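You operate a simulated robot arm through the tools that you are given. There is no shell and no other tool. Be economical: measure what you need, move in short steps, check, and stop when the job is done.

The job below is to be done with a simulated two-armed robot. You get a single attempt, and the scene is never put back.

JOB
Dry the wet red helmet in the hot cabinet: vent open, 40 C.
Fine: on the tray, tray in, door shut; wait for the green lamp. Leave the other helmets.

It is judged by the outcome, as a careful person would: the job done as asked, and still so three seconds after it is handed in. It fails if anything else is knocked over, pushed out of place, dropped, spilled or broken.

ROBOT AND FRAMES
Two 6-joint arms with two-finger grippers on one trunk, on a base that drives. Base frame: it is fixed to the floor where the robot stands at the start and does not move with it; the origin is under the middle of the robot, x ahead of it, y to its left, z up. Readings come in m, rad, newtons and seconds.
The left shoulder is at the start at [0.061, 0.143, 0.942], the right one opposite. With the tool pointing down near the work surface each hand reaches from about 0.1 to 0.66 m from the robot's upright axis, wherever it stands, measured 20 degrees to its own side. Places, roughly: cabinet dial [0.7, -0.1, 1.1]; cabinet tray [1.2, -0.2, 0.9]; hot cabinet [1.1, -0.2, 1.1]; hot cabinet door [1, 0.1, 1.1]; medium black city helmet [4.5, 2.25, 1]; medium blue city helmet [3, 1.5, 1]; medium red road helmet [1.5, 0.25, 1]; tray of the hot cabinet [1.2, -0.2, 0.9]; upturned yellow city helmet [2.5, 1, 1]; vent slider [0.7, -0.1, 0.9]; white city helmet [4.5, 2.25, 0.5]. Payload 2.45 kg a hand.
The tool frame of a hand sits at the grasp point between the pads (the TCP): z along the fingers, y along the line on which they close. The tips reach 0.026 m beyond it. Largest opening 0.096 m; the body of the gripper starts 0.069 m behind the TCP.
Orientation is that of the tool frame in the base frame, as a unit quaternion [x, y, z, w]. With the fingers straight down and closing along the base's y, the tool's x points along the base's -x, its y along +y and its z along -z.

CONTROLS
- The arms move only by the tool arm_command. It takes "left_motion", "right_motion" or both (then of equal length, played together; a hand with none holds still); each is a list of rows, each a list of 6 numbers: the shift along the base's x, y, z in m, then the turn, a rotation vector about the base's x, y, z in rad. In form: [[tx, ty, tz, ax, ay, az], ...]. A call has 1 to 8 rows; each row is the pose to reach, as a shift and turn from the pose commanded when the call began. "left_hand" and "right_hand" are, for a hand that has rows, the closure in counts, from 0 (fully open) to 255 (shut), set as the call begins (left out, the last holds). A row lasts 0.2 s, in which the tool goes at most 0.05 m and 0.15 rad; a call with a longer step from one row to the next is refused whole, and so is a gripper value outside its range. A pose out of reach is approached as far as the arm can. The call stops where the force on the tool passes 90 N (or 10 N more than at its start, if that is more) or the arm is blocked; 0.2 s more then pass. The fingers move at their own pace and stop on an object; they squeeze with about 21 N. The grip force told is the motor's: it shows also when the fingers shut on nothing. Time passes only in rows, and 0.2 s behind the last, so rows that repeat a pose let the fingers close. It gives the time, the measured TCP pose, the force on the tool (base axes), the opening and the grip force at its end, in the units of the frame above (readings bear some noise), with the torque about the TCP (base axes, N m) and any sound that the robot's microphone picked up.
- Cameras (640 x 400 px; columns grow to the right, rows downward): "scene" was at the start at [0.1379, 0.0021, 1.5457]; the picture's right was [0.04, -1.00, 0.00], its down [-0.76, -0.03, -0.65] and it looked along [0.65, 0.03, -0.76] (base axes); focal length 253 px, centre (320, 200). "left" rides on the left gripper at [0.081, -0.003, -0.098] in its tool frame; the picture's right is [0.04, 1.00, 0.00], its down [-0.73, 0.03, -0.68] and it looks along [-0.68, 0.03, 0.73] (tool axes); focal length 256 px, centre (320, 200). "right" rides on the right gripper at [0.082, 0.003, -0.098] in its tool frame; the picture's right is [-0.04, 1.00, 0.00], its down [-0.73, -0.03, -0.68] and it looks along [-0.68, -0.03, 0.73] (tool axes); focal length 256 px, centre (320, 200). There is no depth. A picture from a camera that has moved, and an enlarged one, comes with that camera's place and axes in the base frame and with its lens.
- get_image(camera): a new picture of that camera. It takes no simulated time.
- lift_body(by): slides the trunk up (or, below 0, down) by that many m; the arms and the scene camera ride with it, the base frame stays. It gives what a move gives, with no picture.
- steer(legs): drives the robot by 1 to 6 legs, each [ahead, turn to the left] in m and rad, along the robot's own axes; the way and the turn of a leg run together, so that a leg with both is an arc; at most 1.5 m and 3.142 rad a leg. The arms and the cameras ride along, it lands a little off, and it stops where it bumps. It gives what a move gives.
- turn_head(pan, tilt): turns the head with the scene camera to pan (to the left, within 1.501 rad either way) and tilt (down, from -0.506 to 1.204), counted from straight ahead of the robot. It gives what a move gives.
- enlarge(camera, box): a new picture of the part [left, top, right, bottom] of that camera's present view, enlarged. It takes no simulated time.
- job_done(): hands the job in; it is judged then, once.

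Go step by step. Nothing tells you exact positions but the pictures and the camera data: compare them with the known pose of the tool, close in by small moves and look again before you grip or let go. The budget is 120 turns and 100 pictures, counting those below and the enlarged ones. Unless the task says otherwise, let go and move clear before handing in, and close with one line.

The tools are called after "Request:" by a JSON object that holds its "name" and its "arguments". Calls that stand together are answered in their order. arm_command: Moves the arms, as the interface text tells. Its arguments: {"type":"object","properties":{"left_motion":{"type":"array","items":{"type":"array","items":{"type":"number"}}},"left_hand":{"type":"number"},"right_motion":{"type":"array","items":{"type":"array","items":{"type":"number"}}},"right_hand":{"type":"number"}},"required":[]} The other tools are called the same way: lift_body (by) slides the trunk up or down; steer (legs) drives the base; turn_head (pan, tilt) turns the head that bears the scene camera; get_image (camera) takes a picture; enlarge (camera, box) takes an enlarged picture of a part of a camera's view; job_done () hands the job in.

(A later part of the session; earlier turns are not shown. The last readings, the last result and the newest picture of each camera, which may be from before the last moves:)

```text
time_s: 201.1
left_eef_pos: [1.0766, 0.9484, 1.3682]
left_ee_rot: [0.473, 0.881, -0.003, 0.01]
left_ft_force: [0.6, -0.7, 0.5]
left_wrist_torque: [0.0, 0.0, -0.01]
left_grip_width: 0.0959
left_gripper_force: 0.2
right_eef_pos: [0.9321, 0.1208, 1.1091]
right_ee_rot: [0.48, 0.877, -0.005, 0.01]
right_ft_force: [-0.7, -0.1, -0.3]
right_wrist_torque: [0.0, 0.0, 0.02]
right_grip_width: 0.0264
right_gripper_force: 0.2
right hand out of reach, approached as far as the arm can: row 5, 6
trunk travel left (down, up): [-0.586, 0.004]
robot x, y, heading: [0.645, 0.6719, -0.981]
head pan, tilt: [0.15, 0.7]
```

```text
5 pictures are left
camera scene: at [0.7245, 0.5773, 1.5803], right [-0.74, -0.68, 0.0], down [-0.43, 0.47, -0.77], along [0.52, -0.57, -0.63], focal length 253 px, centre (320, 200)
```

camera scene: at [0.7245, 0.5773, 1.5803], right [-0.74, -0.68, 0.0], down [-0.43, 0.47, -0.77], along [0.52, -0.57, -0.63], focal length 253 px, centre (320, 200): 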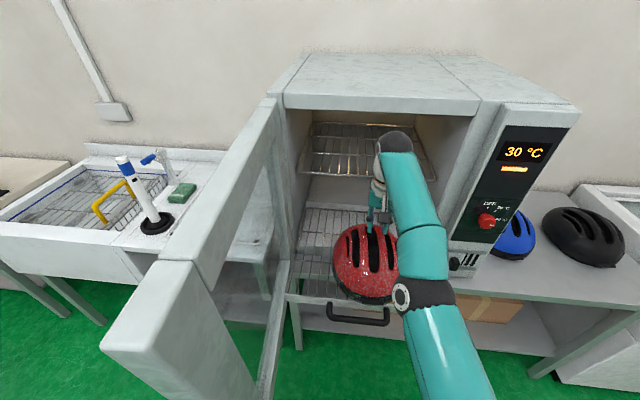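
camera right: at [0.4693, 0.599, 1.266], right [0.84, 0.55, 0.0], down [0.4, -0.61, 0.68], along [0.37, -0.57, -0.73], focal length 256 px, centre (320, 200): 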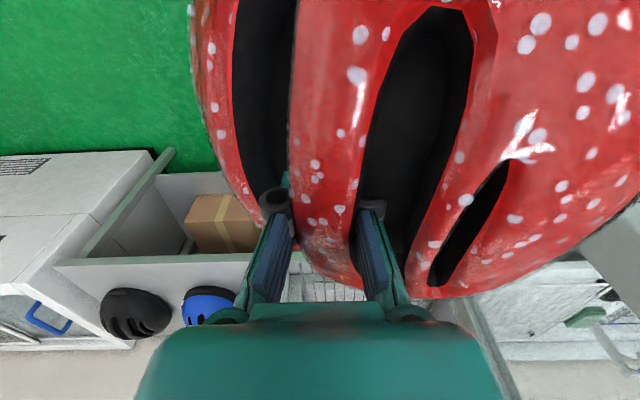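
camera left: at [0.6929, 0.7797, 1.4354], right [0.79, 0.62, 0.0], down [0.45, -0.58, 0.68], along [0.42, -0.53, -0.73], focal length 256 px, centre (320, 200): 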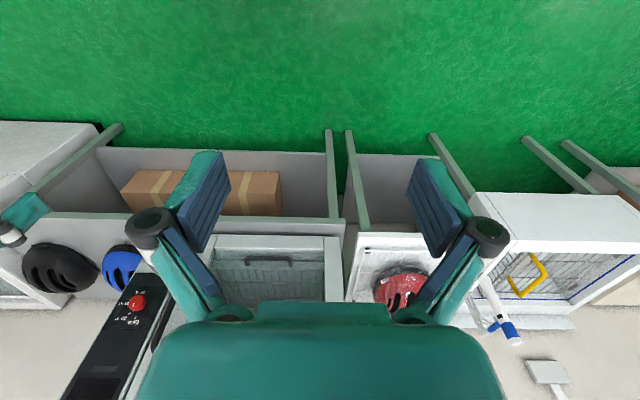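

The helmet now sits upright on the tray. To push the tray in, I'll back away and move a bit to the right so that the door is not in my way.

Request:
{"name": "steer", "arguments": {"legs": [[-0.5, 0], [0, 0.5], [-0.4, 0]]}}

Request:
{"name": "steer", "arguments": {"legs": [[0, -0.5]]}}

```text
time_s: 204.8
left_eef_pos: [0.766, 1.4089, 1.3675]
left_ee_rot: [0.408, 0.913, 0.001, 0.004]
left_ft_force: [0.7, 0.3, 0.6]
left_wrist_torque: [-0.02, 0.03, -0.01]
left_grip_width: 0.0959
left_gripper_force: 0.1
right_eef_pos: [0.7389, 0.5724, 1.106]
right_ee_rot: [0.419, 0.908, -0.004, 0.006]
right_ft_force: [0.6, 0.0, 0.8]
right_wrist_torque: [0.0, 0.02, -0.03]
right_grip_width: 0.0262
right_gripper_force: 0.1
trunk travel left (down, up): [-0.586, 0.004]
robot x, y, heading: [0.3619, 1.0847, -0.847]
head pan, tilt: [0.15, 0.7]
stopped in leg 2: the robot was blocked; the commanded pose is now the measured one
```

```text
time_s: 206.8
left_eef_pos: [0.8708, 1.1771, 1.3689]
left_ee_rot: [0.625, 0.781, 0.0, 0.005]
left_ft_force: [-1.0, 0.1, 0.6]
left_wrist_torque: [0.01, 0.0, 0.01]
left_grip_width: 0.0961
left_gripper_force: 0.0
right_eef_pos: [0.4402, 0.457, 1.1066]
right_ee_rot: [0.633, 0.774, -0.002, 0.005]
right_ft_force: [0.1, 0.3, 0.6]
right_wrist_torque: [-0.01, 0.02, 0.01]
right_grip_width: 0.0263
right_gripper_force: 0.1
trunk travel left (down, up): [-0.586, 0.004]
robot x, y, heading: [0.3841, 1.088, -1.354]
head pan, tilt: [0.15, 0.7]
```

Now the left hand will push the tray. I bring it round to the front while well clear, and draw the right hand back and up.

Request:
{"name": "arm_command", "arguments": {"left_motion": [[-0.0295, -0.038, 0, 0, 0, 0], [-0.059, -0.076, 0, 0, 0, 0], [-0.0885, -0.114, 0, 0, 0, 0], [-0.118, -0.152, 0, 0, 0, 0], [-0.1475, -0.19, 0, 0, 0, 0], [-0.177, -0.228, 0, 0, 0, 0], [-0.2065, -0.266, 0, 0, 0, 0], [-0.236, -0.304, 0, 0, 0, 0]], "right_motion": [[-0.008, 0.02, 0.02, 0, 0, 0], [-0.016, 0.04, 0.04, 0, 0, 0], [-0.024, 0.06, 0.06, 0, 0, 0], [-0.032, 0.08, 0.08, 0, 0, 0], [-0.04, 0.1, 0.1, 0, 0, 0], [-0.048, 0.12, 0.12, 0, 0, 0], [-0.056, 0.14, 0.13, 0, 0, 0], [-0.056, 0.15, 0.13, 0, 0, 0]], "left_hand": 255}}

Request:
{"name": "steer", "arguments": {"legs": [[0.4, 0]]}}

Request:
{"name": "steer", "arguments": {"legs": [[0, 0.38]]}}

Request:
{"name": "lift_body", "arguments": {"by": -0.15}}

```text
time_s: 208.6
left_eef_pos: [0.6346, 0.868, 1.3561]
left_ee_rot: [0.624, 0.781, 0.0, 0.005]
left_ft_force: [-0.8, -0.6, -0.3]
left_wrist_torque: [0.06, 0.03, -0.01]
left_grip_width: 0.0
left_gripper_force: 21.3
left hand out of reach, approached as far as the arm can: row 3, 4, 5, 6, 7, 8
right_eef_pos: [0.3842, 0.6041, 1.2348]
right_ee_rot: [0.633, 0.774, -0.002, 0.004]
right_ft_force: [1.0, -1.5, -1.0]
right_wrist_torque: [0.06, -0.05, 0.01]
right_grip_width: 0.0265
right_gripper_force: 0.0
right hand out of reach, approached as far as the arm can: row 1, 2, 3, 4
trunk travel left (down, up): [-0.586, 0.004]
robot x, y, heading: [0.3832, 1.0931, -1.358]
head pan, tilt: [0.15, 0.7]
```

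```text
time_s: 211.2
left_eef_pos: [0.7237, 0.4821, 1.3577]
left_ee_rot: [0.623, 0.782, -0.001, 0.004]
left_ft_force: [0.1, -0.6, -0.1]
left_wrist_torque: [0.02, -0.03, -0.02]
left_grip_width: 0.0
left_gripper_force: 20.8
right_eef_pos: [0.4735, 0.2172, 1.2361]
right_ee_rot: [0.632, 0.775, -0.002, 0.005]
right_ft_force: [-0.2, 0.4, 0.1]
right_wrist_torque: [-0.05, 0.02, 0.03]
right_grip_width: 0.0265
right_gripper_force: 0.0
trunk travel left (down, up): [-0.586, 0.004]
robot x, y, heading: [0.4679, 0.7008, -1.345]
head pan, tilt: [0.15, 0.7]
```

```text
time_s: 212.8
left_eef_pos: [0.7878, 0.5931, 1.3568]
left_ee_rot: [0.462, 0.887, -0.002, 0.006]
left_ft_force: [0.2, 0.9, 0.2]
left_wrist_torque: [-0.04, -0.02, -0.02]
left_grip_width: 0.0
left_gripper_force: 21.1
right_eef_pos: [0.6536, 0.2545, 1.2381]
right_ee_rot: [0.473, 0.881, -0.002, 0.006]
right_ft_force: [-0.4, 0.6, 0.0]
right_wrist_torque: [-0.01, -0.02, -0.02]
right_grip_width: 0.0262
right_gripper_force: 0.1
trunk travel left (down, up): [-0.586, 0.004]
robot x, y, heading: [0.4583, 0.6926, -0.965]
head pan, tilt: [0.15, 0.7]
```

```text
time_s: 214.6
left_eef_pos: [0.7881, 0.5932, 1.2071]
left_ee_rot: [0.463, 0.886, -0.001, 0.006]
left_ft_force: [0.5, 1.1, 0.2]
left_wrist_torque: [0.01, 0.03, 0.05]
left_grip_width: 0.0
left_gripper_force: 21.0
right_eef_pos: [0.6535, 0.2537, 1.0881]
right_ee_rot: [0.472, 0.881, -0.002, 0.006]
right_ft_force: [-0.3, -0.5, -0.2]
right_wrist_torque: [0.02, 0.01, 0.01]
right_grip_width: 0.0263
right_gripper_force: 0.1
trunk travel left (down, up): [-0.436, 0.154]
robot x, y, heading: [0.4606, 0.6926, -0.966]
head pan, tilt: [0.15, 0.7]
```

Left hand goes down in front of the tray handle, tilted slightly forward; the right hand tucks to the side.

Request:
{"name": "lift_body", "arguments": {"by": -0.05}}

Request:
{"name": "arm_command", "arguments": {"left_motion": [[0.006, -0.035, -0.032, -0.036, -0.0245, 0], [0.012, -0.07, -0.064, -0.0725, -0.049, 0], [0.018, -0.105, -0.096, -0.109, -0.0735, 0], [0.0235, -0.14, -0.128, -0.145, -0.098, 0], [0.029, -0.175, -0.16, -0.181, -0.1225, 0], [0.035, -0.21, -0.192, -0.2175, -0.147, 0], [0.041, -0.245, -0.224, -0.254, -0.1715, 0], [0.047, -0.281, -0.252, -0.29, -0.196, 0]], "right_motion": [[-0.015, 0, 0.006, 0, 0, 0], [-0.03, 0, 0.012, 0, 0, 0], [-0.045, 0, 0.018, 0, 0, 0], [-0.06, 0, 0.024, 0, 0, 0], [-0.075, 0, 0.03, 0, 0, 0], [-0.09, 0, 0.036, 0, 0, 0], [-0.105, 0, 0.042, 0, 0, 0], [-0.117, -0.006, 0.05, 0, 0, 0]]}}

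Request:
{"name": "get_image", "arguments": {"camera": "scene"}}

```text
time_s: 215.5
left_eef_pos: [0.7877, 0.593, 1.1568]
left_ee_rot: [0.463, 0.886, -0.002, 0.006]
left_ft_force: [-0.7, 0.5, 0.0]
left_wrist_torque: [-0.03, 0.04, -0.02]
left_grip_width: 0.0003
left_gripper_force: 20.8
right_eef_pos: [0.6543, 0.254, 1.0383]
right_ee_rot: [0.472, 0.881, -0.002, 0.006]
right_ft_force: [-0.2, 0.4, 1.2]
right_wrist_torque: [-0.02, 0.01, 0.0]
right_grip_width: 0.0264
right_gripper_force: 0.0
trunk travel left (down, up): [-0.386, 0.204]
robot x, y, heading: [0.4584, 0.6908, -0.967]
head pan, tilt: [0.15, 0.7]
```

```text
time_s: 217.3
left_eef_pos: [0.8337, 0.3098, 0.9035]
left_ee_rot: [0.455, 0.872, -0.084, 0.16]
left_ft_force: [0.6, -0.7, 0.3]
left_wrist_torque: [-0.01, 0.03, 0.01]
left_grip_width: 0.0
left_gripper_force: 21.1
right_eef_pos: [0.5372, 0.2469, 1.0857]
right_ee_rot: [0.472, 0.881, -0.002, 0.005]
right_ft_force: [0.5, 0.0, 0.4]
right_wrist_torque: [0.0, 0.01, 0.01]
right_grip_width: 0.0262
right_gripper_force: 0.1
trunk travel left (down, up): [-0.386, 0.204]
robot x, y, heading: [0.4595, 0.6953, -0.965]
head pan, tilt: [0.15, 0.7]
```

```text
4 pictures are left
camera scene: at [0.5509, 0.5801, 1.3782], right [-0.73, -0.69, 0.0], down [-0.44, 0.47, -0.76], along [0.52, -0.56, -0.65], focal length 253 px, centre (320, 200)
```

scene: 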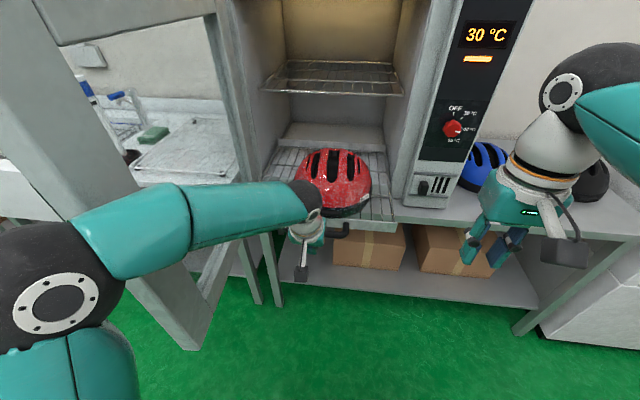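

The helmet sits well on the tray. My left elbow would meet the open door if I drove in from here, so I shift about 9 cm to the right first.

Request:
{"name": "steer", "arguments": {"legs": [[-0.3, 0], [0, 0.3]]}}

Request:
{"name": "steer", "arguments": {"legs": [[-0.33, 0]]}}

Request:
{"name": "steer", "arguments": {"legs": [[0, -0.3]]}}

```text
time_s: 220.5
left_eef_pos: [0.7581, 0.6921, 0.9034]
left_ee_rot: [0.316, 0.932, -0.058, 0.169]
left_ft_force: [0.7, -0.1, 0.5]
left_wrist_torque: [-0.02, -0.01, 0.01]
left_grip_width: 0.0002
left_gripper_force: 20.8
right_eef_pos: [0.4946, 0.5419, 1.087]
right_ee_rot: [0.331, 0.944, -0.002, 0.006]
right_ft_force: [-0.1, 0.1, -0.9]
right_wrist_torque: [-0.04, 0.06, 0.02]
right_grip_width: 0.0266
right_gripper_force: 0.1
trunk travel left (down, up): [-0.386, 0.204]
robot x, y, heading: [0.2785, 0.9339, -0.66]
head pan, tilt: [0.15, 0.7]
```

```text
time_s: 222.7
left_eef_pos: [0.4944, 0.8951, 0.9033]
left_ee_rot: [0.318, 0.931, -0.059, 0.17]
left_ft_force: [-1.0, -0.3, -0.5]
left_wrist_torque: [0.02, 0.01, -0.04]
left_grip_width: 0.0
left_gripper_force: 21.2
right_eef_pos: [0.2287, 0.7457, 1.0873]
right_ee_rot: [0.335, 0.942, -0.001, 0.007]
right_ft_force: [-0.8, 0.4, 0.5]
right_wrist_torque: [0.03, -0.01, -0.03]
right_grip_width: 0.0263
right_gripper_force: 0.0
trunk travel left (down, up): [-0.386, 0.204]
robot x, y, heading: [0.012, 1.141, -0.659]
head pan, tilt: [0.15, 0.7]
```

```text
time_s: 224.2
left_eef_pos: [0.4009, 0.7624, 0.903]
left_ee_rot: [0.454, 0.873, -0.084, 0.159]
left_ft_force: [0.5, 0.4, -0.5]
left_wrist_torque: [-0.01, -0.01, -0.03]
left_grip_width: 0.0002
left_gripper_force: 21.1
right_eef_pos: [0.1038, 0.6987, 1.0884]
right_ee_rot: [0.472, 0.882, -0.002, 0.006]
right_ft_force: [0.1, -1.0, -1.5]
right_wrist_torque: [0.01, 0.01, -0.04]
right_grip_width: 0.0263
right_gripper_force: 0.0
trunk travel left (down, up): [-0.386, 0.204]
robot x, y, heading: [0.0214, 1.1471, -0.968]
head pan, tilt: [0.15, 0.7]
```

Extend the left hand to the handle's line and drive up to it, then push the tray in with the base.

Request:
{"name": "arm_command", "arguments": {"left_motion": [[0.032, -0.009, 0, 0, 0, 0], [0.064, -0.018, 0, 0, 0, 0], [0.096, -0.027, 0, 0, 0, 0], [0.1265, -0.035, 0, 0, 0, 0], [0.1265, -0.035, 0, 0, 0, 0]]}}

Request:
{"name": "steer", "arguments": {"legs": [[0.5, -0.005]]}}

Request:
{"name": "steer", "arguments": {"legs": [[0.2, 0]]}}

```text
time_s: 225.3
left_eef_pos: [0.5265, 0.7266, 0.9038]
left_ee_rot: [0.454, 0.873, -0.084, 0.158]
left_ft_force: [-0.5, -0.1, -0.4]
left_wrist_torque: [-0.01, 0.02, 0.0]
left_grip_width: 0.0
left_gripper_force: 20.9
right_eef_pos: [0.103, 0.6988, 1.0881]
right_ee_rot: [0.472, 0.882, -0.002, 0.006]
right_ft_force: [0.2, -0.1, -0.4]
right_wrist_torque: [0.01, -0.04, 0.02]
right_grip_width: 0.0262
right_gripper_force: 0.0
trunk travel left (down, up): [-0.386, 0.204]
robot x, y, heading: [0.0259, 1.1464, -0.968]
head pan, tilt: [0.15, 0.7]
```

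```text
time_s: 228.3
left_eef_pos: [0.811, 0.3164, 0.9031]
left_ee_rot: [0.454, 0.872, -0.084, 0.159]
left_ft_force: [-0.2, 0.3, 0.4]
left_wrist_torque: [0.02, -0.02, 0.01]
left_grip_width: 0.0002
left_gripper_force: 21.1
right_eef_pos: [0.3882, 0.2861, 1.0874]
right_ee_rot: [0.471, 0.882, -0.002, 0.005]
right_ft_force: [0.2, -0.5, -0.6]
right_wrist_torque: [0.04, 0.03, -0.02]
right_grip_width: 0.0264
right_gripper_force: 0.1
trunk travel left (down, up): [-0.386, 0.204]
robot x, y, heading: [0.3088, 0.7319, -0.967]
head pan, tilt: [0.15, 0.7]
```

```text
time_s: 229.9
left_eef_pos: [0.9269, 0.1519, 0.9037]
left_ee_rot: [0.453, 0.873, -0.083, 0.159]
left_ft_force: [0.4, -0.4, -0.7]
left_wrist_torque: [-0.01, 0.03, 0.0]
left_grip_width: 0.0001
left_gripper_force: 21.7
right_eef_pos: [0.5024, 0.122, 1.089]
right_ee_rot: [0.47, 0.883, -0.002, 0.005]
right_ft_force: [-0.3, 0.2, -0.2]
right_wrist_torque: [0.01, 0.03, 0.01]
right_grip_width: 0.0266
right_gripper_force: 0.0
trunk travel left (down, up): [-0.386, 0.204]
robot x, y, heading: [0.4234, 0.5696, -0.964]
head pan, tilt: [0.15, 0.7]
```

Request:
{"name": "steer", "arguments": {"legs": [[0.155, 0]]}}

Request:
{"name": "get_image", "arguments": {"camera": "scene"}}

```text
time_s: 231.5
left_eef_pos: [1.0036, 0.0398, 0.8931]
left_ee_rot: [0.455, 0.879, -0.065, 0.13]
left_ft_force: [-5.2, 6.2, -2.4]
left_wrist_torque: [0.11, -0.05, 0.07]
left_grip_width: 0.0062
left_gripper_force: 28.6
right_eef_pos: [0.5917, -0.0026, 1.0899]
right_ee_rot: [0.47, 0.883, -0.003, 0.005]
right_ft_force: [-0.6, 0.9, 0.0]
right_wrist_torque: [0.02, 0.02, 0.01]
right_grip_width: 0.0266
right_gripper_force: 0.1
trunk travel left (down, up): [-0.386, 0.204]
robot x, y, heading: [0.5108, 0.443, -0.964]
head pan, tilt: [0.15, 0.7]
stopped in leg 1: the force on the tool passed its limit at 94 N (the readings are from after the stop); the commanded pose is now the measured one
```

```text
3 pictures are left
camera scene: at [0.6024, 0.3304, 1.3785], right [-0.73, -0.69, 0.0], down [-0.44, 0.47, -0.76], along [0.53, -0.55, -0.64], focal length 253 px, centre (320, 200)
```

scene: 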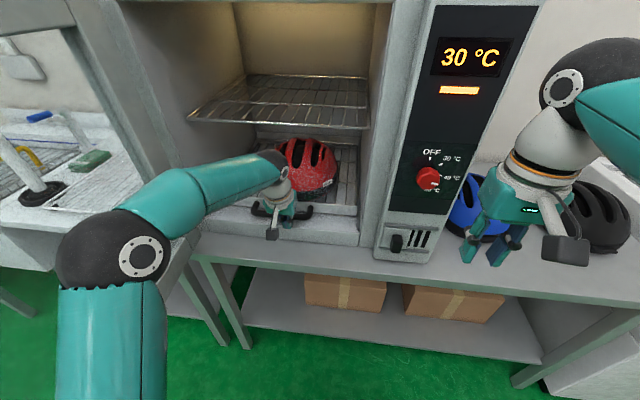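

The tray is in to within about 1 cm, but my fingertips may have met the cabinet sill. I raise the hand 15 mm and press the handle fully home with the arm.

Request:
{"name": "arm_command", "arguments": {"left_motion": [[-0.006, 0.008, 0.008, 0, 0, 0], [-0.006, 0.008, 0.017, 0, 0, 0], [0.004, -0.006, 0.017, 0, 0, 0], [0.012, -0.018, 0.017, 0, 0, 0], [0.019, -0.028, 0.017, 0, 0, 0], [0.025, -0.037, 0.017, 0, 0, 0]]}}

```text
time_s: 232.5
left_eef_pos: [1.0023, 0.0396, 0.9023]
left_ee_rot: [0.458, 0.882, -0.045, 0.101]
left_ft_force: [-23.0, 32.2, 4.0]
left_wrist_torque: [0.65, 0.02, 0.25]
left_grip_width: 0.006
left_gripper_force: 28.5
right_eef_pos: [0.5894, -0.0008, 1.0904]
right_ee_rot: [0.47, 0.883, -0.002, 0.007]
right_ft_force: [1.3, -0.3, -0.7]
right_wrist_torque: [0.08, 0.05, 0.0]
right_grip_width: 0.0263
right_gripper_force: 0.0
trunk travel left (down, up): [-0.386, 0.204]
robot x, y, heading: [0.5094, 0.4447, -0.962]
head pan, tilt: [0.15, 0.7]
stopped in row 4 (left hand): the force on the tool passed its limit at 94 N (the readings are from after the stop); the commanded pose is now the measured one
```

The tray is at its stop (same place at both heights). Next I shut the door: I back out, go round to the outer (left) side of the open door.

Request:
{"name": "steer", "arguments": {"legs": [[-0.62, 0]]}}

Request:
{"name": "steer", "arguments": {"legs": [[0, 0.4], [0, 0.4]]}}

Request:
{"name": "steer", "arguments": {"legs": [[0, 0.4], [0, 0.36]]}}

Request:
{"name": "steer", "arguments": {"legs": [[0.75, 0]]}}

Request:
{"name": "steer", "arguments": {"legs": [[0, -0.4], [0, -0.4]]}}

Request:
{"name": "steer", "arguments": {"legs": [[0, -0.4], [0, -0.36]]}}

```text
time_s: 236.0
left_eef_pos: [0.6566, 0.5293, 0.904]
left_ee_rot: [0.463, 0.878, -0.051, 0.11]
left_ft_force: [0.4, 0.8, -0.3]
left_wrist_torque: [-0.02, -0.03, -0.01]
left_grip_width: 0.0
left_gripper_force: 28.1
right_eef_pos: [0.2395, 0.4976, 1.0906]
right_ee_rot: [0.475, 0.88, -0.002, 0.005]
right_ft_force: [-0.9, -0.6, 0.0]
right_wrist_torque: [-0.01, 0.0, -0.03]
right_grip_width: 0.0264
right_gripper_force: 0.1
trunk travel left (down, up): [-0.386, 0.204]
robot x, y, heading: [0.1641, 0.9422, -0.975]
head pan, tilt: [0.15, 0.7]
```

```text
time_s: 239.1
left_eef_pos: [0.8049, 1.0059, 0.9042]
left_ee_rot: [0.086, 0.989, -0.005, 0.12]
left_ft_force: [0.5, 0.2, -0.4]
left_wrist_torque: [-0.01, 0.02, -0.02]
left_grip_width: 0.0
left_gripper_force: 28.5
right_eef_pos: [0.5376, 0.6863, 1.0907]
right_ee_rot: [0.095, 0.995, 0.0, 0.006]
right_ft_force: [0.0, 0.3, -1.3]
right_wrist_torque: [-0.01, 0.05, 0.02]
right_grip_width: 0.0265
right_gripper_force: 0.1
trunk travel left (down, up): [-0.386, 0.204]
robot x, y, heading: [0.1561, 0.9103, -0.182]
head pan, tilt: [0.15, 0.7]
```

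```text
time_s: 242.0
left_eef_pos: [0.5642, 1.4227, 0.9027]
left_ee_rot: [-0.285, 0.951, 0.039, 0.113]
left_ft_force: [0.4, -0.7, -0.2]
left_wrist_torque: [0.01, 0.02, 0.01]
left_grip_width: 0.0
left_gripper_force: 28.8
right_eef_pos: [0.5897, 1.008, 1.0898]
right_ee_rot: [-0.277, 0.961, 0.002, 0.005]
right_ft_force: [0.8, 0.1, 0.0]
right_wrist_torque: [-0.01, 0.0, 0.01]
right_grip_width: 0.0263
right_gripper_force: 0.1
trunk travel left (down, up): [-0.386, 0.204]
robot x, y, heading: [0.1801, 0.8787, 0.568]
head pan, tilt: [0.15, 0.7]
```

```text
time_s: 246.1
left_eef_pos: [1.203, 1.8139, 0.9031]
left_ee_rot: [-0.279, 0.953, 0.039, 0.114]
left_ft_force: [0.2, 0.1, 0.5]
left_wrist_torque: [0.03, 0.03, 0.01]
left_grip_width: 0.0001
left_gripper_force: 28.3
right_eef_pos: [1.2212, 1.3973, 1.0914]
right_ee_rot: [-0.271, 0.962, 0.002, 0.005]
right_ft_force: [0.1, -0.5, 0.2]
right_wrist_torque: [-0.01, -0.01, -0.01]
right_grip_width: 0.0265
right_gripper_force: 0.1
trunk travel left (down, up): [-0.386, 0.204]
robot x, y, heading: [0.8096, 1.2766, 0.55]
head pan, tilt: [0.15, 0.7]
```

```text
time_s: 249.1
left_eef_pos: [1.4692, 1.3687, 0.9034]
left_ee_rot: [0.114, 0.986, -0.008, 0.119]
left_ft_force: [0.8, -0.5, 0.6]
left_wrist_torque: [0.01, 0.01, 0.01]
left_grip_width: 0.0001
left_gripper_force: 28.9
right_eef_pos: [1.1848, 1.0663, 1.0924]
right_ee_rot: [0.124, 0.992, 0.0, 0.006]
right_ft_force: [0.3, -0.4, -0.2]
right_wrist_torque: [-0.01, 0.0, -0.02]
right_grip_width: 0.0264
right_gripper_force: 0.0
trunk travel left (down, up): [-0.386, 0.204]
robot x, y, heading: [0.8188, 1.313, -0.239]
head pan, tilt: [0.15, 0.7]
```

```text
time_s: 252.1
left_eef_pos: [1.327, 0.9018, 0.9039]
left_ee_rot: [0.476, 0.872, -0.052, 0.106]
left_ft_force: [-0.2, 0.7, 0.6]
left_wrist_torque: [0.0, 0.0, 0.02]
left_grip_width: 0.0002
left_gripper_force: 28.8
right_eef_pos: [0.9111, 0.8815, 1.0913]
right_ee_rot: [0.487, 0.873, -0.002, 0.005]
right_ft_force: [-0.3, 0.2, -0.1]
right_wrist_torque: [0.02, 0.05, -0.01]
right_grip_width: 0.0264
right_gripper_force: 0.0
trunk travel left (down, up): [-0.386, 0.204]
robot x, y, heading: [0.8507, 1.3279, -0.996]
head pan, tilt: [0.15, 0.7]
```

In position on the outer side. I lower and close the right hand, approach beside the door's outer face, then sweep it to the right.

Request:
{"name": "arm_command", "arguments": {"right_motion": [[0.011, 0.007, -0.04, 0, 0, 0], [0.022, 0.014, -0.08, 0, 0, 0], [0.033, 0.021, -0.12, 0, 0, 0], [0.041, 0.028, -0.155, 0, 0, 0]], "left_motion": [[0, 0, 0.04, 0, 0, 0], [0, 0, 0.08, 0, 0, 0], [0, 0, 0.12, 0, 0, 0], [0, 0, 0.14, 0, 0, 0]], "right_hand": 255}}

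Request:
{"name": "steer", "arguments": {"legs": [[0.36, 0.01]]}}

Request:
{"name": "arm_command", "arguments": {"right_motion": [[-0.0397, -0.0269, 0, 0, 0, 0], [-0.0795, -0.0539, 0, 0, 0, 0], [-0.1184, -0.0803, 0, 0, 0, 0], [-0.1573, -0.1066, 0, 0, 0, 0], [-0.1917, -0.136, 0, 0, 0, 0], [-0.2203, -0.1651, 0, 0, 0, 0], [-0.2426, -0.1947, 0, 0, 0, 0], [-0.2631, -0.2267, 0, 0, 0, 0]]}}

Request:
{"name": "turn_head", "arguments": {"pan": -0.5, "tilt": 0.55}}

Request:
{"name": "get_image", "arguments": {"camera": "scene"}}

```text
time_s: 253.1
left_eef_pos: [1.3278, 0.903, 1.0461]
left_ee_rot: [0.475, 0.872, -0.052, 0.106]
left_ft_force: [-1.1, 0.0, -0.1]
left_wrist_torque: [-0.02, 0.0, -0.02]
left_grip_width: 0.0002
left_gripper_force: 28.5
right_eef_pos: [0.9522, 0.9096, 0.9351]
right_ee_rot: [0.487, 0.873, -0.002, 0.006]
right_ft_force: [0.0, 0.4, 0.1]
right_wrist_torque: [-0.05, 0.0, 0.01]
right_grip_width: 0.0001
right_gripper_force: 20.9
trunk travel left (down, up): [-0.386, 0.204]
robot x, y, heading: [0.8501, 1.33, -0.999]
head pan, tilt: [0.15, 0.7]
```

```text
time_s: 255.4
left_eef_pos: [1.5246, 0.5995, 1.0457]
left_ee_rot: [0.474, 0.873, -0.052, 0.106]
left_ft_force: [0.2, -0.4, 0.2]
left_wrist_torque: [-0.03, -0.01, -0.01]
left_grip_width: 0.0
left_gripper_force: 28.9
right_eef_pos: [1.1491, 0.6079, 0.9345]
right_ee_rot: [0.485, 0.874, -0.002, 0.005]
right_ft_force: [-0.9, -0.5, -0.3]
right_wrist_torque: [0.03, -0.01, 0.03]
right_grip_width: 0.0003
right_gripper_force: 21.2
trunk travel left (down, up): [-0.386, 0.204]
robot x, y, heading: [1.0438, 1.0283, -0.991]
head pan, tilt: [0.15, 0.7]
```

```text
time_s: 257.2
left_eef_pos: [1.5236, 0.6005, 1.0454]
left_ee_rot: [0.474, 0.872, -0.053, 0.108]
left_ft_force: [0.0, -0.1, -1.0]
left_wrist_torque: [0.03, 0.02, 0.01]
left_grip_width: 0.0001
left_gripper_force: 28.6
right_eef_pos: [0.8821, 0.3784, 0.9373]
right_ee_rot: [0.486, 0.874, -0.002, 0.005]
right_ft_force: [-0.6, 0.0, 0.5]
right_wrist_torque: [0.0, 0.02, -0.01]
right_grip_width: 0.0
right_gripper_force: 21.2
trunk travel left (down, up): [-0.386, 0.204]
robot x, y, heading: [1.0446, 1.0294, -0.995]
head pan, tilt: [0.15, 0.7]
```

```text
time_s: 258.2
left_eef_pos: [1.5252, 0.6003, 1.0466]
left_ee_rot: [0.474, 0.872, -0.052, 0.107]
left_ft_force: [0.0, 0.4, -0.2]
left_wrist_torque: [-0.03, 0.05, 0.01]
left_grip_width: 0.0001
left_gripper_force: 28.5
right_eef_pos: [0.8851, 0.38, 0.937]
right_ee_rot: [0.486, 0.874, -0.002, 0.006]
right_ft_force: [0.4, -0.2, -0.6]
right_wrist_torque: [0.0, 0.0, -0.01]
right_grip_width: 0.0001
right_gripper_force: 21.3
trunk travel left (down, up): [-0.386, 0.204]
robot x, y, heading: [1.04, 1.0252, -0.998]
head pan, tilt: [-0.499, 0.55]
```

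```text
2 pictures are left
camera scene: at [1.0837, 0.8858, 1.3915], right [-1.0, -0.08, 0.0], down [-0.04, 0.52, -0.85], along [0.07, -0.85, -0.52], focal length 253 px, centre (320, 200)
```

scene: 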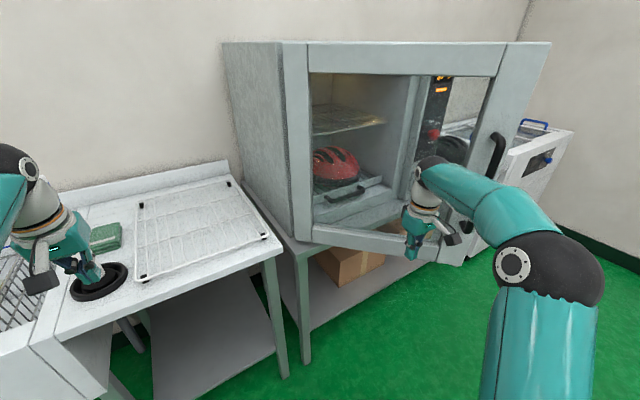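

The door is swung about halfway shut, facing me. I first draw the left hand back over the floor (away from the bench items), then drive forward so the right hand pushes the door closed.

Request:
{"name": "arm_command", "arguments": {"left_motion": [[-0.025, 0.037, 0.01, 0, 0, 0], [-0.05, 0.074, 0.02, 0, 0, 0], [-0.075, 0.111, 0.03, 0, 0, 0], [-0.1, 0.148, 0.04, 0, 0, 0], [-0.125, 0.185, 0.05, 0, 0, 0], [-0.15, 0.222, 0.06, 0, 0, 0]]}}

Request:
{"name": "steer", "arguments": {"legs": [[0.15, 0.0]]}}

Request:
{"name": "steer", "arguments": {"legs": [[0.12, 0.0]]}}

```text
time_s: 259.6
left_eef_pos: [1.3759, 0.8235, 1.1049]
left_ee_rot: [0.473, 0.873, -0.052, 0.108]
left_ft_force: [0.1, 0.1, 0.8]
left_wrist_torque: [0.01, -0.03, -0.02]
left_grip_width: 0.0
left_gripper_force: 28.0
right_eef_pos: [0.8831, 0.3792, 0.938]
right_ee_rot: [0.485, 0.874, -0.003, 0.007]
right_ft_force: [-0.5, 0.2, 0.9]
right_wrist_torque: [-0.01, 0.01, -0.01]
right_grip_width: 0.0
right_gripper_force: 20.9
trunk travel left (down, up): [-0.386, 0.204]
robot x, y, heading: [1.0454, 1.0257, -0.998]
head pan, tilt: [-0.499, 0.55]
```

```text
time_s: 261.1
left_eef_pos: [1.462, 0.6931, 1.1032]
left_ee_rot: [0.473, 0.873, -0.053, 0.106]
left_ft_force: [0.3, -0.4, -0.3]
left_wrist_torque: [0.05, 0.02, 0.0]
left_grip_width: 0.0
left_gripper_force: 28.2
right_eef_pos: [0.9701, 0.2484, 0.9371]
right_ee_rot: [0.486, 0.874, -0.002, 0.005]
right_ft_force: [0.5, -1.4, -0.1]
right_wrist_torque: [0.02, 0.01, -0.01]
right_grip_width: 0.0001
right_gripper_force: 20.9
trunk travel left (down, up): [-0.386, 0.204]
robot x, y, heading: [1.1284, 0.9003, -0.99]
head pan, tilt: [-0.499, 0.55]
```

```text
time_s: 262.3
left_eef_pos: [1.5281, 0.5897, 1.1045]
left_ee_rot: [0.475, 0.872, -0.053, 0.107]
left_ft_force: [-0.2, -1.4, -0.7]
left_wrist_torque: [0.04, 0.03, 0.01]
left_grip_width: 0.0
left_gripper_force: 28.6
right_eef_pos: [1.035, 0.1475, 0.9379]
right_ee_rot: [0.486, 0.874, -0.001, 0.005]
right_ft_force: [-0.3, -0.4, 0.4]
right_wrist_torque: [0.03, 0.01, -0.01]
right_grip_width: 0.0001
right_gripper_force: 20.8
trunk travel left (down, up): [-0.386, 0.204]
robot x, y, heading: [1.1924, 0.796, -0.995]
head pan, tilt: [-0.499, 0.55]
```

Nearly shut. Press on with small drive steps until it seats.

Request:
{"name": "steer", "arguments": {"legs": [[0.04, 0.0]]}}

Request:
{"name": "arm_command", "arguments": {"right_motion": [[0.006, -0.008, 0, 0, 0, 0], [0.011, -0.017, 0, 0, 0, 0], [0.017, -0.025, 0, 0, 0, 0], [0.022, -0.033, 0, 0, 0, 0]]}}

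```text
time_s: 263.1
left_eef_pos: [1.5371, 0.5778, 1.1069]
left_ee_rot: [0.474, 0.872, -0.053, 0.11]
left_ft_force: [0.2, -0.2, -0.3]
left_wrist_torque: [0.0, 0.01, -0.03]
left_grip_width: 0.0
left_gripper_force: 28.7
right_eef_pos: [1.0368, 0.1428, 0.9437]
right_ee_rot: [0.484, 0.875, 0.007, -0.007]
right_ft_force: [-6.0, 31.7, 1.5]
right_wrist_torque: [-3.68, -0.8, 1.01]
right_grip_width: 0.0001
right_gripper_force: 21.3
trunk travel left (down, up): [-0.386, 0.204]
robot x, y, heading: [1.2071, 0.781, -0.995]
head pan, tilt: [-0.499, 0.55]
stopped in leg 1: the force on the tool passed its limit at 114 N (the readings are from after the stop); the commanded pose is now the measured one
```

```text
time_s: 263.6
left_eef_pos: [1.5366, 0.5813, 1.1087]
left_ee_rot: [0.474, 0.872, -0.054, 0.11]
left_ft_force: [0.2, 0.2, -0.4]
left_wrist_torque: [-0.03, 0.03, -0.01]
left_grip_width: 0.0
left_gripper_force: 28.6
right_eef_pos: [1.0355, 0.1471, 0.9453]
right_ee_rot: [0.482, 0.876, 0.015, -0.018]
right_ft_force: [-15.8, 55.6, 1.1]
right_wrist_torque: [-6.34, -1.91, 1.65]
right_grip_width: 0.0001
right_gripper_force: 21.3
trunk travel left (down, up): [-0.386, 0.204]
robot x, y, heading: [1.2087, 0.78, -0.999]
head pan, tilt: [-0.499, 0.55]
stopped in row 2 (right hand): the force on the tool passed its limit at 100 N (the readings are from after the stop); the commanded pose is now the measured one
```

Firm resistance where the closed door face should be. I back away and check.

Request:
{"name": "steer", "arguments": {"legs": [[-0.45, 0]]}}

Request:
{"name": "turn_head", "arguments": {"pan": -0.75, "tilt": 0.4}}

Request:
{"name": "get_image", "arguments": {"camera": "scene"}}

```text
time_s: 266.3
left_eef_pos: [1.2957, 0.9491, 1.1077]
left_ee_rot: [0.474, 0.872, -0.051, 0.107]
left_ft_force: [-0.2, 0.3, 0.1]
left_wrist_torque: [0.01, 0.01, -0.01]
left_grip_width: 0.0
left_gripper_force: 28.5
right_eef_pos: [0.7965, 0.5117, 0.9393]
right_ee_rot: [0.483, 0.876, 0.015, -0.016]
right_ft_force: [1.1, 0.1, 0.2]
right_wrist_torque: [0.0, 0.02, -0.01]
right_grip_width: 0.0001
right_gripper_force: 21.3
trunk travel left (down, up): [-0.386, 0.204]
robot x, y, heading: [0.9631, 1.1519, -0.997]
head pan, tilt: [-0.499, 0.55]
```

```text
time_s: 267.1
left_eef_pos: [1.2953, 0.9492, 1.1062]
left_ee_rot: [0.474, 0.872, -0.051, 0.107]
left_ft_force: [-1.3, -0.4, 0.1]
left_wrist_torque: [-0.01, 0.01, 0.0]
left_grip_width: 0.0
left_gripper_force: 29.1
right_eef_pos: [0.7978, 0.5108, 0.9396]
right_ee_rot: [0.482, 0.876, 0.016, -0.015]
right_ft_force: [-0.7, -0.3, 0.1]
right_wrist_torque: [0.02, -0.02, -0.03]
right_grip_width: 0.0
right_gripper_force: 21.4
trunk travel left (down, up): [-0.386, 0.204]
robot x, y, heading: [0.9622, 1.1534, -0.995]
head pan, tilt: [-0.75, 0.4]
```

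```text
1 pictures are left
camera scene: at [0.9796, 1.0102, 1.4052], right [-0.99, 0.17, 0.0], down [0.07, 0.38, -0.92], along [-0.16, -0.91, -0.39], focal length 253 px, centre (320, 200)
```

scene: 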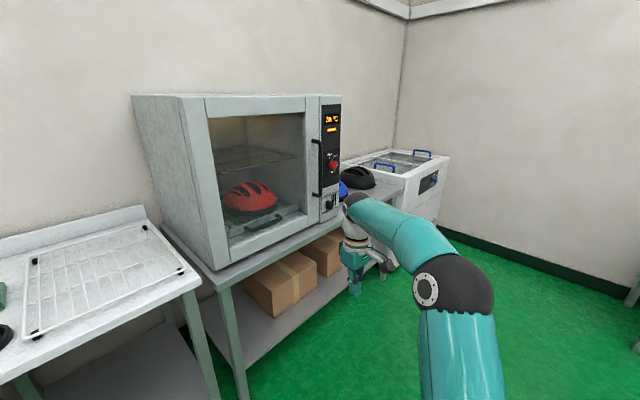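

The door is shut with the helmet and tray inside, and the cabinet is heating (amber lamp). I wait, passing time with harmless trunk moves well clear of everything.

Request:
{"name": "steer", "arguments": {"legs": [[-0.15, 0]]}}

Request:
{"name": "lift_body", "arguments": {"by": 0.2}}

Request:
{"name": "lift_body", "arguments": {"by": -0.4}}

Request:
{"name": "lift_body", "arguments": {"by": 0.4}}

Request:
{"name": "lift_body", "arguments": {"by": -0.4}}

Request:
{"name": "lift_body", "arguments": {"by": 0.4}}

Request:
{"name": "lift_body", "arguments": {"by": -0.4}}

Request:
{"name": "lift_body", "arguments": {"by": 0.4}}

```text
time_s: 268.5
left_eef_pos: [1.2135, 1.0759, 1.1073]
left_ee_rot: [0.475, 0.872, -0.053, 0.107]
left_ft_force: [-0.1, 0.1, 0.2]
left_wrist_torque: [-0.06, -0.05, -0.04]
left_grip_width: 0.0
left_gripper_force: 28.4
right_eef_pos: [0.7124, 0.6411, 0.9397]
right_ee_rot: [0.483, 0.875, 0.015, -0.016]
right_ft_force: [-0.9, -0.1, 0.8]
right_wrist_torque: [-0.02, -0.01, -0.03]
right_grip_width: 0.0
right_gripper_force: 20.9
trunk travel left (down, up): [-0.386, 0.204]
robot x, y, heading: [0.88, 1.2814, -0.996]
head pan, tilt: [-0.75, 0.4]
```

```text
time_s: 270.7
left_eef_pos: [1.2134, 1.076, 1.3065]
left_ee_rot: [0.475, 0.872, -0.053, 0.107]
left_ft_force: [0.0, -0.4, 0.6]
left_wrist_torque: [0.01, 0.01, 0.02]
left_grip_width: 0.0
left_gripper_force: 28.4
right_eef_pos: [0.7128, 0.6392, 1.1387]
right_ee_rot: [0.483, 0.875, 0.016, -0.016]
right_ft_force: [-0.2, 0.4, -0.4]
right_wrist_torque: [0.05, -0.04, 0.03]
right_grip_width: 0.0001
right_gripper_force: 20.9
trunk travel left (down, up): [-0.586, 0.004]
robot x, y, heading: [0.8779, 1.2825, -0.997]
head pan, tilt: [-0.75, 0.4]
```

```text
time_s: 274.5
left_eef_pos: [1.2128, 1.075, 0.9062]
left_ee_rot: [0.474, 0.872, -0.052, 0.107]
left_ft_force: [0.6, -0.4, 0.4]
left_wrist_torque: [0.02, 0.02, -0.02]
left_grip_width: 0.0001
left_gripper_force: 28.5
right_eef_pos: [0.7117, 0.639, 0.7396]
right_ee_rot: [0.483, 0.875, 0.016, -0.016]
right_ft_force: [0.7, 0.3, 0.2]
right_wrist_torque: [-0.04, 0.0, 0.02]
right_grip_width: 0.0001
right_gripper_force: 21.2
trunk travel left (down, up): [-0.186, 0.404]
robot x, y, heading: [0.8823, 1.2837, -0.996]
head pan, tilt: [-0.75, 0.4]
```

```text
time_s: 278.3
left_eef_pos: [1.2126, 1.0756, 1.307]
left_ee_rot: [0.475, 0.872, -0.052, 0.107]
left_ft_force: [-0.2, -0.6, -0.5]
left_wrist_torque: [-0.03, 0.03, 0.0]
left_grip_width: 0.0001
left_gripper_force: 28.5
right_eef_pos: [0.7136, 0.6387, 1.1388]
right_ee_rot: [0.483, 0.875, 0.015, -0.017]
right_ft_force: [-0.3, -0.4, -0.8]
right_wrist_torque: [-0.01, -0.02, 0.01]
right_grip_width: 0.0
right_gripper_force: 21.1
trunk travel left (down, up): [-0.586, 0.004]
robot x, y, heading: [0.877, 1.2813, -0.996]
head pan, tilt: [-0.75, 0.4]
```

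```text
time_s: 282.1
left_eef_pos: [1.2128, 1.0757, 0.9072]
left_ee_rot: [0.473, 0.873, -0.052, 0.107]
left_ft_force: [-0.3, 0.2, 0.6]
left_wrist_torque: [0.0, 0.01, -0.01]
left_grip_width: 0.0001
left_gripper_force: 28.5
right_eef_pos: [0.7138, 0.6402, 0.7401]
right_ee_rot: [0.484, 0.875, 0.016, -0.017]
right_ft_force: [0.1, 0.1, 0.3]
right_wrist_torque: [-0.01, -0.02, 0.01]
right_grip_width: 0.0
right_gripper_force: 21.0
trunk travel left (down, up): [-0.186, 0.404]
robot x, y, heading: [0.8822, 1.2798, -0.996]
head pan, tilt: [-0.75, 0.4]
```

```text
time_s: 286.0
left_eef_pos: [1.2117, 1.0769, 1.3065]
left_ee_rot: [0.475, 0.872, -0.053, 0.107]
left_ft_force: [-0.3, 0.2, -0.6]
left_wrist_torque: [0.04, -0.03, -0.03]
left_grip_width: 0.0002
left_gripper_force: 28.2
right_eef_pos: [0.714, 0.6387, 1.1394]
right_ee_rot: [0.484, 0.875, 0.016, -0.017]
right_ft_force: [0.2, 0.7, -0.3]
right_wrist_torque: [-0.01, 0.0, -0.02]
right_grip_width: 0.0001
right_gripper_force: 21.1
trunk travel left (down, up): [-0.586, 0.004]
robot x, y, heading: [0.8796, 1.2809, -0.995]
head pan, tilt: [-0.75, 0.4]
```

```text
time_s: 289.8
left_eef_pos: [1.2124, 1.0751, 0.9079]
left_ee_rot: [0.474, 0.872, -0.052, 0.107]
left_ft_force: [0.0, -0.4, -0.5]
left_wrist_torque: [0.03, -0.02, 0.01]
left_grip_width: 0.0002
left_gripper_force: 29.1
right_eef_pos: [0.714, 0.6388, 0.739]
right_ee_rot: [0.484, 0.875, 0.016, -0.016]
right_ft_force: [-0.6, 0.4, 0.8]
right_wrist_torque: [0.03, 0.02, 0.01]
right_grip_width: 0.0
right_gripper_force: 21.1
trunk travel left (down, up): [-0.186, 0.404]
robot x, y, heading: [0.8786, 1.2805, -0.996]
head pan, tilt: [-0.75, 0.4]
```

```text
time_s: 293.6
left_eef_pos: [1.213, 1.0759, 1.3065]
left_ee_rot: [0.474, 0.872, -0.052, 0.107]
left_ft_force: [0.8, -0.3, 0.5]
left_wrist_torque: [-0.01, -0.03, 0.0]
left_grip_width: 0.0
left_gripper_force: 28.5
right_eef_pos: [0.7138, 0.6385, 1.1392]
right_ee_rot: [0.483, 0.875, 0.016, -0.016]
right_ft_force: [-0.6, 0.3, -0.3]
right_wrist_torque: [0.0, 0.0, 0.03]
right_grip_width: 0.0
right_gripper_force: 21.1
trunk travel left (down, up): [-0.586, 0.004]
robot x, y, heading: [0.8789, 1.2792, -0.996]
head pan, tilt: [-0.75, 0.4]
```

Roughly 30 s since the door was shut; I wait longer before spending the last picture.

Request:
{"name": "lift_body", "arguments": {"by": -0.55}}

Request:
{"name": "lift_body", "arguments": {"by": 0.55}}

Request:
{"name": "lift_body", "arguments": {"by": -0.55}}

Request:
{"name": "lift_body", "arguments": {"by": 0.55}}

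Request:
{"name": "lift_body", "arguments": {"by": -0.55}}

Request:
{"name": "lift_body", "arguments": {"by": 0.55}}

Request:
{"name": "lift_body", "arguments": {"by": -0.55}}

Request:
{"name": "lift_body", "arguments": {"by": 0.55}}

Request:
{"name": "lift_body", "arguments": {"by": -0.55}}

Request:
{"name": "lift_body", "arguments": {"by": 0.55}}

```text
refused: -0.55 is not a number from -0.4 to 0.4
```

```text
refused: 0.55 is not a number from -0.4 to 0.4
```

```text
refused: -0.55 is not a number from -0.4 to 0.4
```

```text
refused: 0.55 is not a number from -0.4 to 0.4
```

```text
refused: -0.55 is not a number from -0.4 to 0.4
```

```text
refused: 0.55 is not a number from -0.4 to 0.4
```

```text
refused: -0.55 is not a number from -0.4 to 0.4
```

```text
refused: 0.55 is not a number from -0.4 to 0.4
```

```text
refused: -0.55 is not a number from -0.4 to 0.4
```

```text
refused: 0.55 is not a number from -0.4 to 0.4
```

The step limit is 0.4 m, so I repeat the wait with that.

Request:
{"name": "lift_body", "arguments": {"by": -0.4}}

Request:
{"name": "lift_body", "arguments": {"by": 0.4}}

Request:
{"name": "lift_body", "arguments": {"by": -0.4}}

Request:
{"name": "lift_body", "arguments": {"by": 0.4}}

Request:
{"name": "lift_body", "arguments": {"by": -0.4}}

Request:
{"name": "lift_body", "arguments": {"by": 0.4}}

Request:
{"name": "lift_body", "arguments": {"by": -0.4}}

Request:
{"name": "lift_body", "arguments": {"by": 0.4}}

Request:
{"name": "lift_body", "arguments": {"by": -0.4}}

Request:
{"name": "lift_body", "arguments": {"by": 0.4}}

Request:
{"name": "lift_body", "arguments": {"by": -0.4}}

Request:
{"name": "lift_body", "arguments": {"by": 0.4}}

```text
time_s: 297.5
left_eef_pos: [1.2124, 1.0754, 0.9062]
left_ee_rot: [0.474, 0.873, -0.052, 0.107]
left_ft_force: [0.4, 0.0, -0.4]
left_wrist_torque: [0.0, -0.02, -0.01]
left_grip_width: 0.0001
left_gripper_force: 28.5
right_eef_pos: [0.7138, 0.641, 0.7399]
right_ee_rot: [0.483, 0.875, 0.016, -0.016]
right_ft_force: [-0.3, 0.1, -0.5]
right_wrist_torque: [0.02, 0.0, 0.03]
right_grip_width: 0.0
right_gripper_force: 21.1
trunk travel left (down, up): [-0.186, 0.404]
robot x, y, heading: [0.8798, 1.2816, -0.995]
head pan, tilt: [-0.75, 0.4]
```

```text
time_s: 301.3
left_eef_pos: [1.2124, 1.0759, 1.3077]
left_ee_rot: [0.473, 0.873, -0.052, 0.107]
left_ft_force: [0.2, 0.3, 0.7]
left_wrist_torque: [-0.01, -0.01, 0.01]
left_grip_width: 0.0
left_gripper_force: 28.7
right_eef_pos: [0.7136, 0.6405, 1.1395]
right_ee_rot: [0.483, 0.875, 0.016, -0.016]
right_ft_force: [-0.3, -0.2, -0.3]
right_wrist_torque: [-0.03, 0.01, 0.01]
right_grip_width: 0.0001
right_gripper_force: 21.3
trunk travel left (down, up): [-0.586, 0.004]
robot x, y, heading: [0.8796, 1.2775, -0.998]
head pan, tilt: [-0.75, 0.4]
```

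```text
time_s: 305.1
left_eef_pos: [1.2131, 1.0748, 0.9074]
left_ee_rot: [0.474, 0.872, -0.054, 0.107]
left_ft_force: [0.0, -0.4, -0.1]
left_wrist_torque: [0.01, 0.03, 0.0]
left_grip_width: 0.0
left_gripper_force: 28.4
right_eef_pos: [0.7136, 0.6395, 0.7406]
right_ee_rot: [0.484, 0.875, 0.016, -0.016]
right_ft_force: [-0.1, 0.0, 0.6]
right_wrist_torque: [0.0, 0.0, 0.02]
right_grip_width: 0.0
right_gripper_force: 21.4
trunk travel left (down, up): [-0.186, 0.404]
robot x, y, heading: [0.8752, 1.283, -0.993]
head pan, tilt: [-0.75, 0.4]
```

```text
time_s: 309.0
left_eef_pos: [1.2128, 1.0753, 1.3072]
left_ee_rot: [0.474, 0.872, -0.053, 0.108]
left_ft_force: [-0.1, -0.1, 0.1]
left_wrist_torque: [0.0, -0.01, 0.01]
left_grip_width: 0.0
left_gripper_force: 28.6
right_eef_pos: [0.714, 0.6393, 1.14]
right_ee_rot: [0.483, 0.875, 0.016, -0.017]
right_ft_force: [0.2, 0.4, -0.3]
right_wrist_torque: [0.03, -0.02, 0.0]
right_grip_width: 0.0
right_gripper_force: 20.8
trunk travel left (down, up): [-0.586, 0.004]
robot x, y, heading: [0.8809, 1.2806, -0.995]
head pan, tilt: [-0.75, 0.4]
```

```text
time_s: 312.8
left_eef_pos: [1.2131, 1.075, 0.9066]
left_ee_rot: [0.475, 0.872, -0.053, 0.107]
left_ft_force: [0.0, 0.3, -0.6]
left_wrist_torque: [0.04, -0.01, 0.01]
left_grip_width: 0.0
left_gripper_force: 28.6
right_eef_pos: [0.713, 0.639, 0.7401]
right_ee_rot: [0.483, 0.875, 0.016, -0.016]
right_ft_force: [-0.1, 1.0, 0.4]
right_wrist_torque: [-0.01, -0.03, 0.01]
right_grip_width: 0.0
right_gripper_force: 21.0
trunk travel left (down, up): [-0.186, 0.404]
robot x, y, heading: [0.8789, 1.2803, -0.996]
head pan, tilt: [-0.75, 0.4]
```

```text
time_s: 316.6
left_eef_pos: [1.2127, 1.075, 1.307]
left_ee_rot: [0.474, 0.872, -0.052, 0.107]
left_ft_force: [-0.1, 0.2, 0.6]
left_wrist_torque: [0.02, -0.02, -0.01]
left_grip_width: 0.0002
left_gripper_force: 28.6
right_eef_pos: [0.7141, 0.6397, 1.1401]
right_ee_rot: [0.483, 0.875, 0.016, -0.016]
right_ft_force: [-0.6, -0.1, -0.1]
right_wrist_torque: [-0.02, -0.03, 0.02]
right_grip_width: 0.0001
right_gripper_force: 21.0
trunk travel left (down, up): [-0.586, 0.004]
robot x, y, heading: [0.8789, 1.2796, -0.994]
head pan, tilt: [-0.75, 0.4]
```

```text
time_s: 320.4
left_eef_pos: [1.2119, 1.0755, 0.9063]
left_ee_rot: [0.474, 0.872, -0.053, 0.107]
left_ft_force: [0.4, -0.3, -0.6]
left_wrist_torque: [-0.01, 0.0, 0.02]
left_grip_width: 0.0003
left_gripper_force: 28.6
right_eef_pos: [0.7136, 0.6397, 0.74]
right_ee_rot: [0.483, 0.875, 0.016, -0.016]
right_ft_force: [0.3, -0.4, 0.3]
right_wrist_torque: [-0.01, 0.0, -0.02]
right_grip_width: 0.0001
right_gripper_force: 21.3
trunk travel left (down, up): [-0.186, 0.404]
robot x, y, heading: [0.8781, 1.2805, -0.992]
head pan, tilt: [-0.75, 0.4]
```

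```text
time_s: 324.3
left_eef_pos: [1.2129, 1.0751, 1.3063]
left_ee_rot: [0.474, 0.872, -0.053, 0.107]
left_ft_force: [-0.2, 0.1, -0.3]
left_wrist_torque: [0.03, 0.03, 0.0]
left_grip_width: 0.0
left_gripper_force: 28.3
right_eef_pos: [0.7138, 0.6394, 1.1399]
right_ee_rot: [0.483, 0.875, 0.016, -0.016]
right_ft_force: [0.7, -0.4, 0.0]
right_wrist_torque: [0.0, -0.01, 0.01]
right_grip_width: 0.0
right_gripper_force: 21.1
trunk travel left (down, up): [-0.586, 0.004]
robot x, y, heading: [0.8755, 1.2812, -0.995]
head pan, tilt: [-0.75, 0.4]
```

```text
time_s: 328.1
left_eef_pos: [1.2125, 1.0747, 0.9073]
left_ee_rot: [0.474, 0.872, -0.052, 0.108]
left_ft_force: [0.2, -0.5, 0.2]
left_wrist_torque: [0.01, 0.01, 0.02]
left_grip_width: 0.0
left_gripper_force: 28.2
right_eef_pos: [0.7136, 0.6396, 0.7396]
right_ee_rot: [0.483, 0.875, 0.016, -0.016]
right_ft_force: [-0.4, -0.6, 0.3]
right_wrist_torque: [0.01, -0.02, -0.02]
right_grip_width: 0.0
right_gripper_force: 21.2
trunk travel left (down, up): [-0.186, 0.404]
robot x, y, heading: [0.8791, 1.2812, -0.998]
head pan, tilt: [-0.75, 0.4]
```

```text
time_s: 331.9
left_eef_pos: [1.2112, 1.075, 1.3062]
left_ee_rot: [0.473, 0.873, -0.053, 0.107]
left_ft_force: [0.0, 0.0, 0.1]
left_wrist_torque: [-0.03, -0.01, -0.01]
left_grip_width: 0.0002
left_gripper_force: 28.5
right_eef_pos: [0.7143, 0.6399, 1.139]
right_ee_rot: [0.483, 0.875, 0.016, -0.016]
right_ft_force: [0.0, -0.6, -0.3]
right_wrist_torque: [0.0, -0.03, -0.03]
right_grip_width: 0.0
right_gripper_force: 21.2
trunk travel left (down, up): [-0.586, 0.004]
robot x, y, heading: [0.8826, 1.2826, -0.995]
head pan, tilt: [-0.75, 0.4]
```

```text
time_s: 335.8
left_eef_pos: [1.2119, 1.0755, 0.9069]
left_ee_rot: [0.474, 0.873, -0.052, 0.106]
left_ft_force: [-0.5, 0.0, 0.5]
left_wrist_torque: [-0.01, 0.01, 0.0]
left_grip_width: 0.0001
left_gripper_force: 28.4
right_eef_pos: [0.7141, 0.6391, 0.7407]
right_ee_rot: [0.484, 0.875, 0.016, -0.016]
right_ft_force: [0.7, 0.1, 0.1]
right_wrist_torque: [-0.02, -0.01, -0.01]
right_grip_width: 0.0
right_gripper_force: 21.5
trunk travel left (down, up): [-0.186, 0.404]
robot x, y, heading: [0.8793, 1.2801, -0.999]
head pan, tilt: [-0.75, 0.4]
```

```text
time_s: 339.6
left_eef_pos: [1.2127, 1.0756, 1.3074]
left_ee_rot: [0.475, 0.872, -0.052, 0.106]
left_ft_force: [0.2, 0.7, -0.4]
left_wrist_torque: [-0.03, -0.01, -0.01]
left_grip_width: 0.0
left_gripper_force: 28.4
right_eef_pos: [0.7143, 0.6398, 1.1395]
right_ee_rot: [0.483, 0.875, 0.016, -0.016]
right_ft_force: [0.4, -0.8, -0.5]
right_wrist_torque: [-0.04, -0.03, 0.01]
right_grip_width: 0.0
right_gripper_force: 21.3
trunk travel left (down, up): [-0.586, 0.004]
robot x, y, heading: [0.8783, 1.2832, -0.995]
head pan, tilt: [-0.75, 0.4]
```

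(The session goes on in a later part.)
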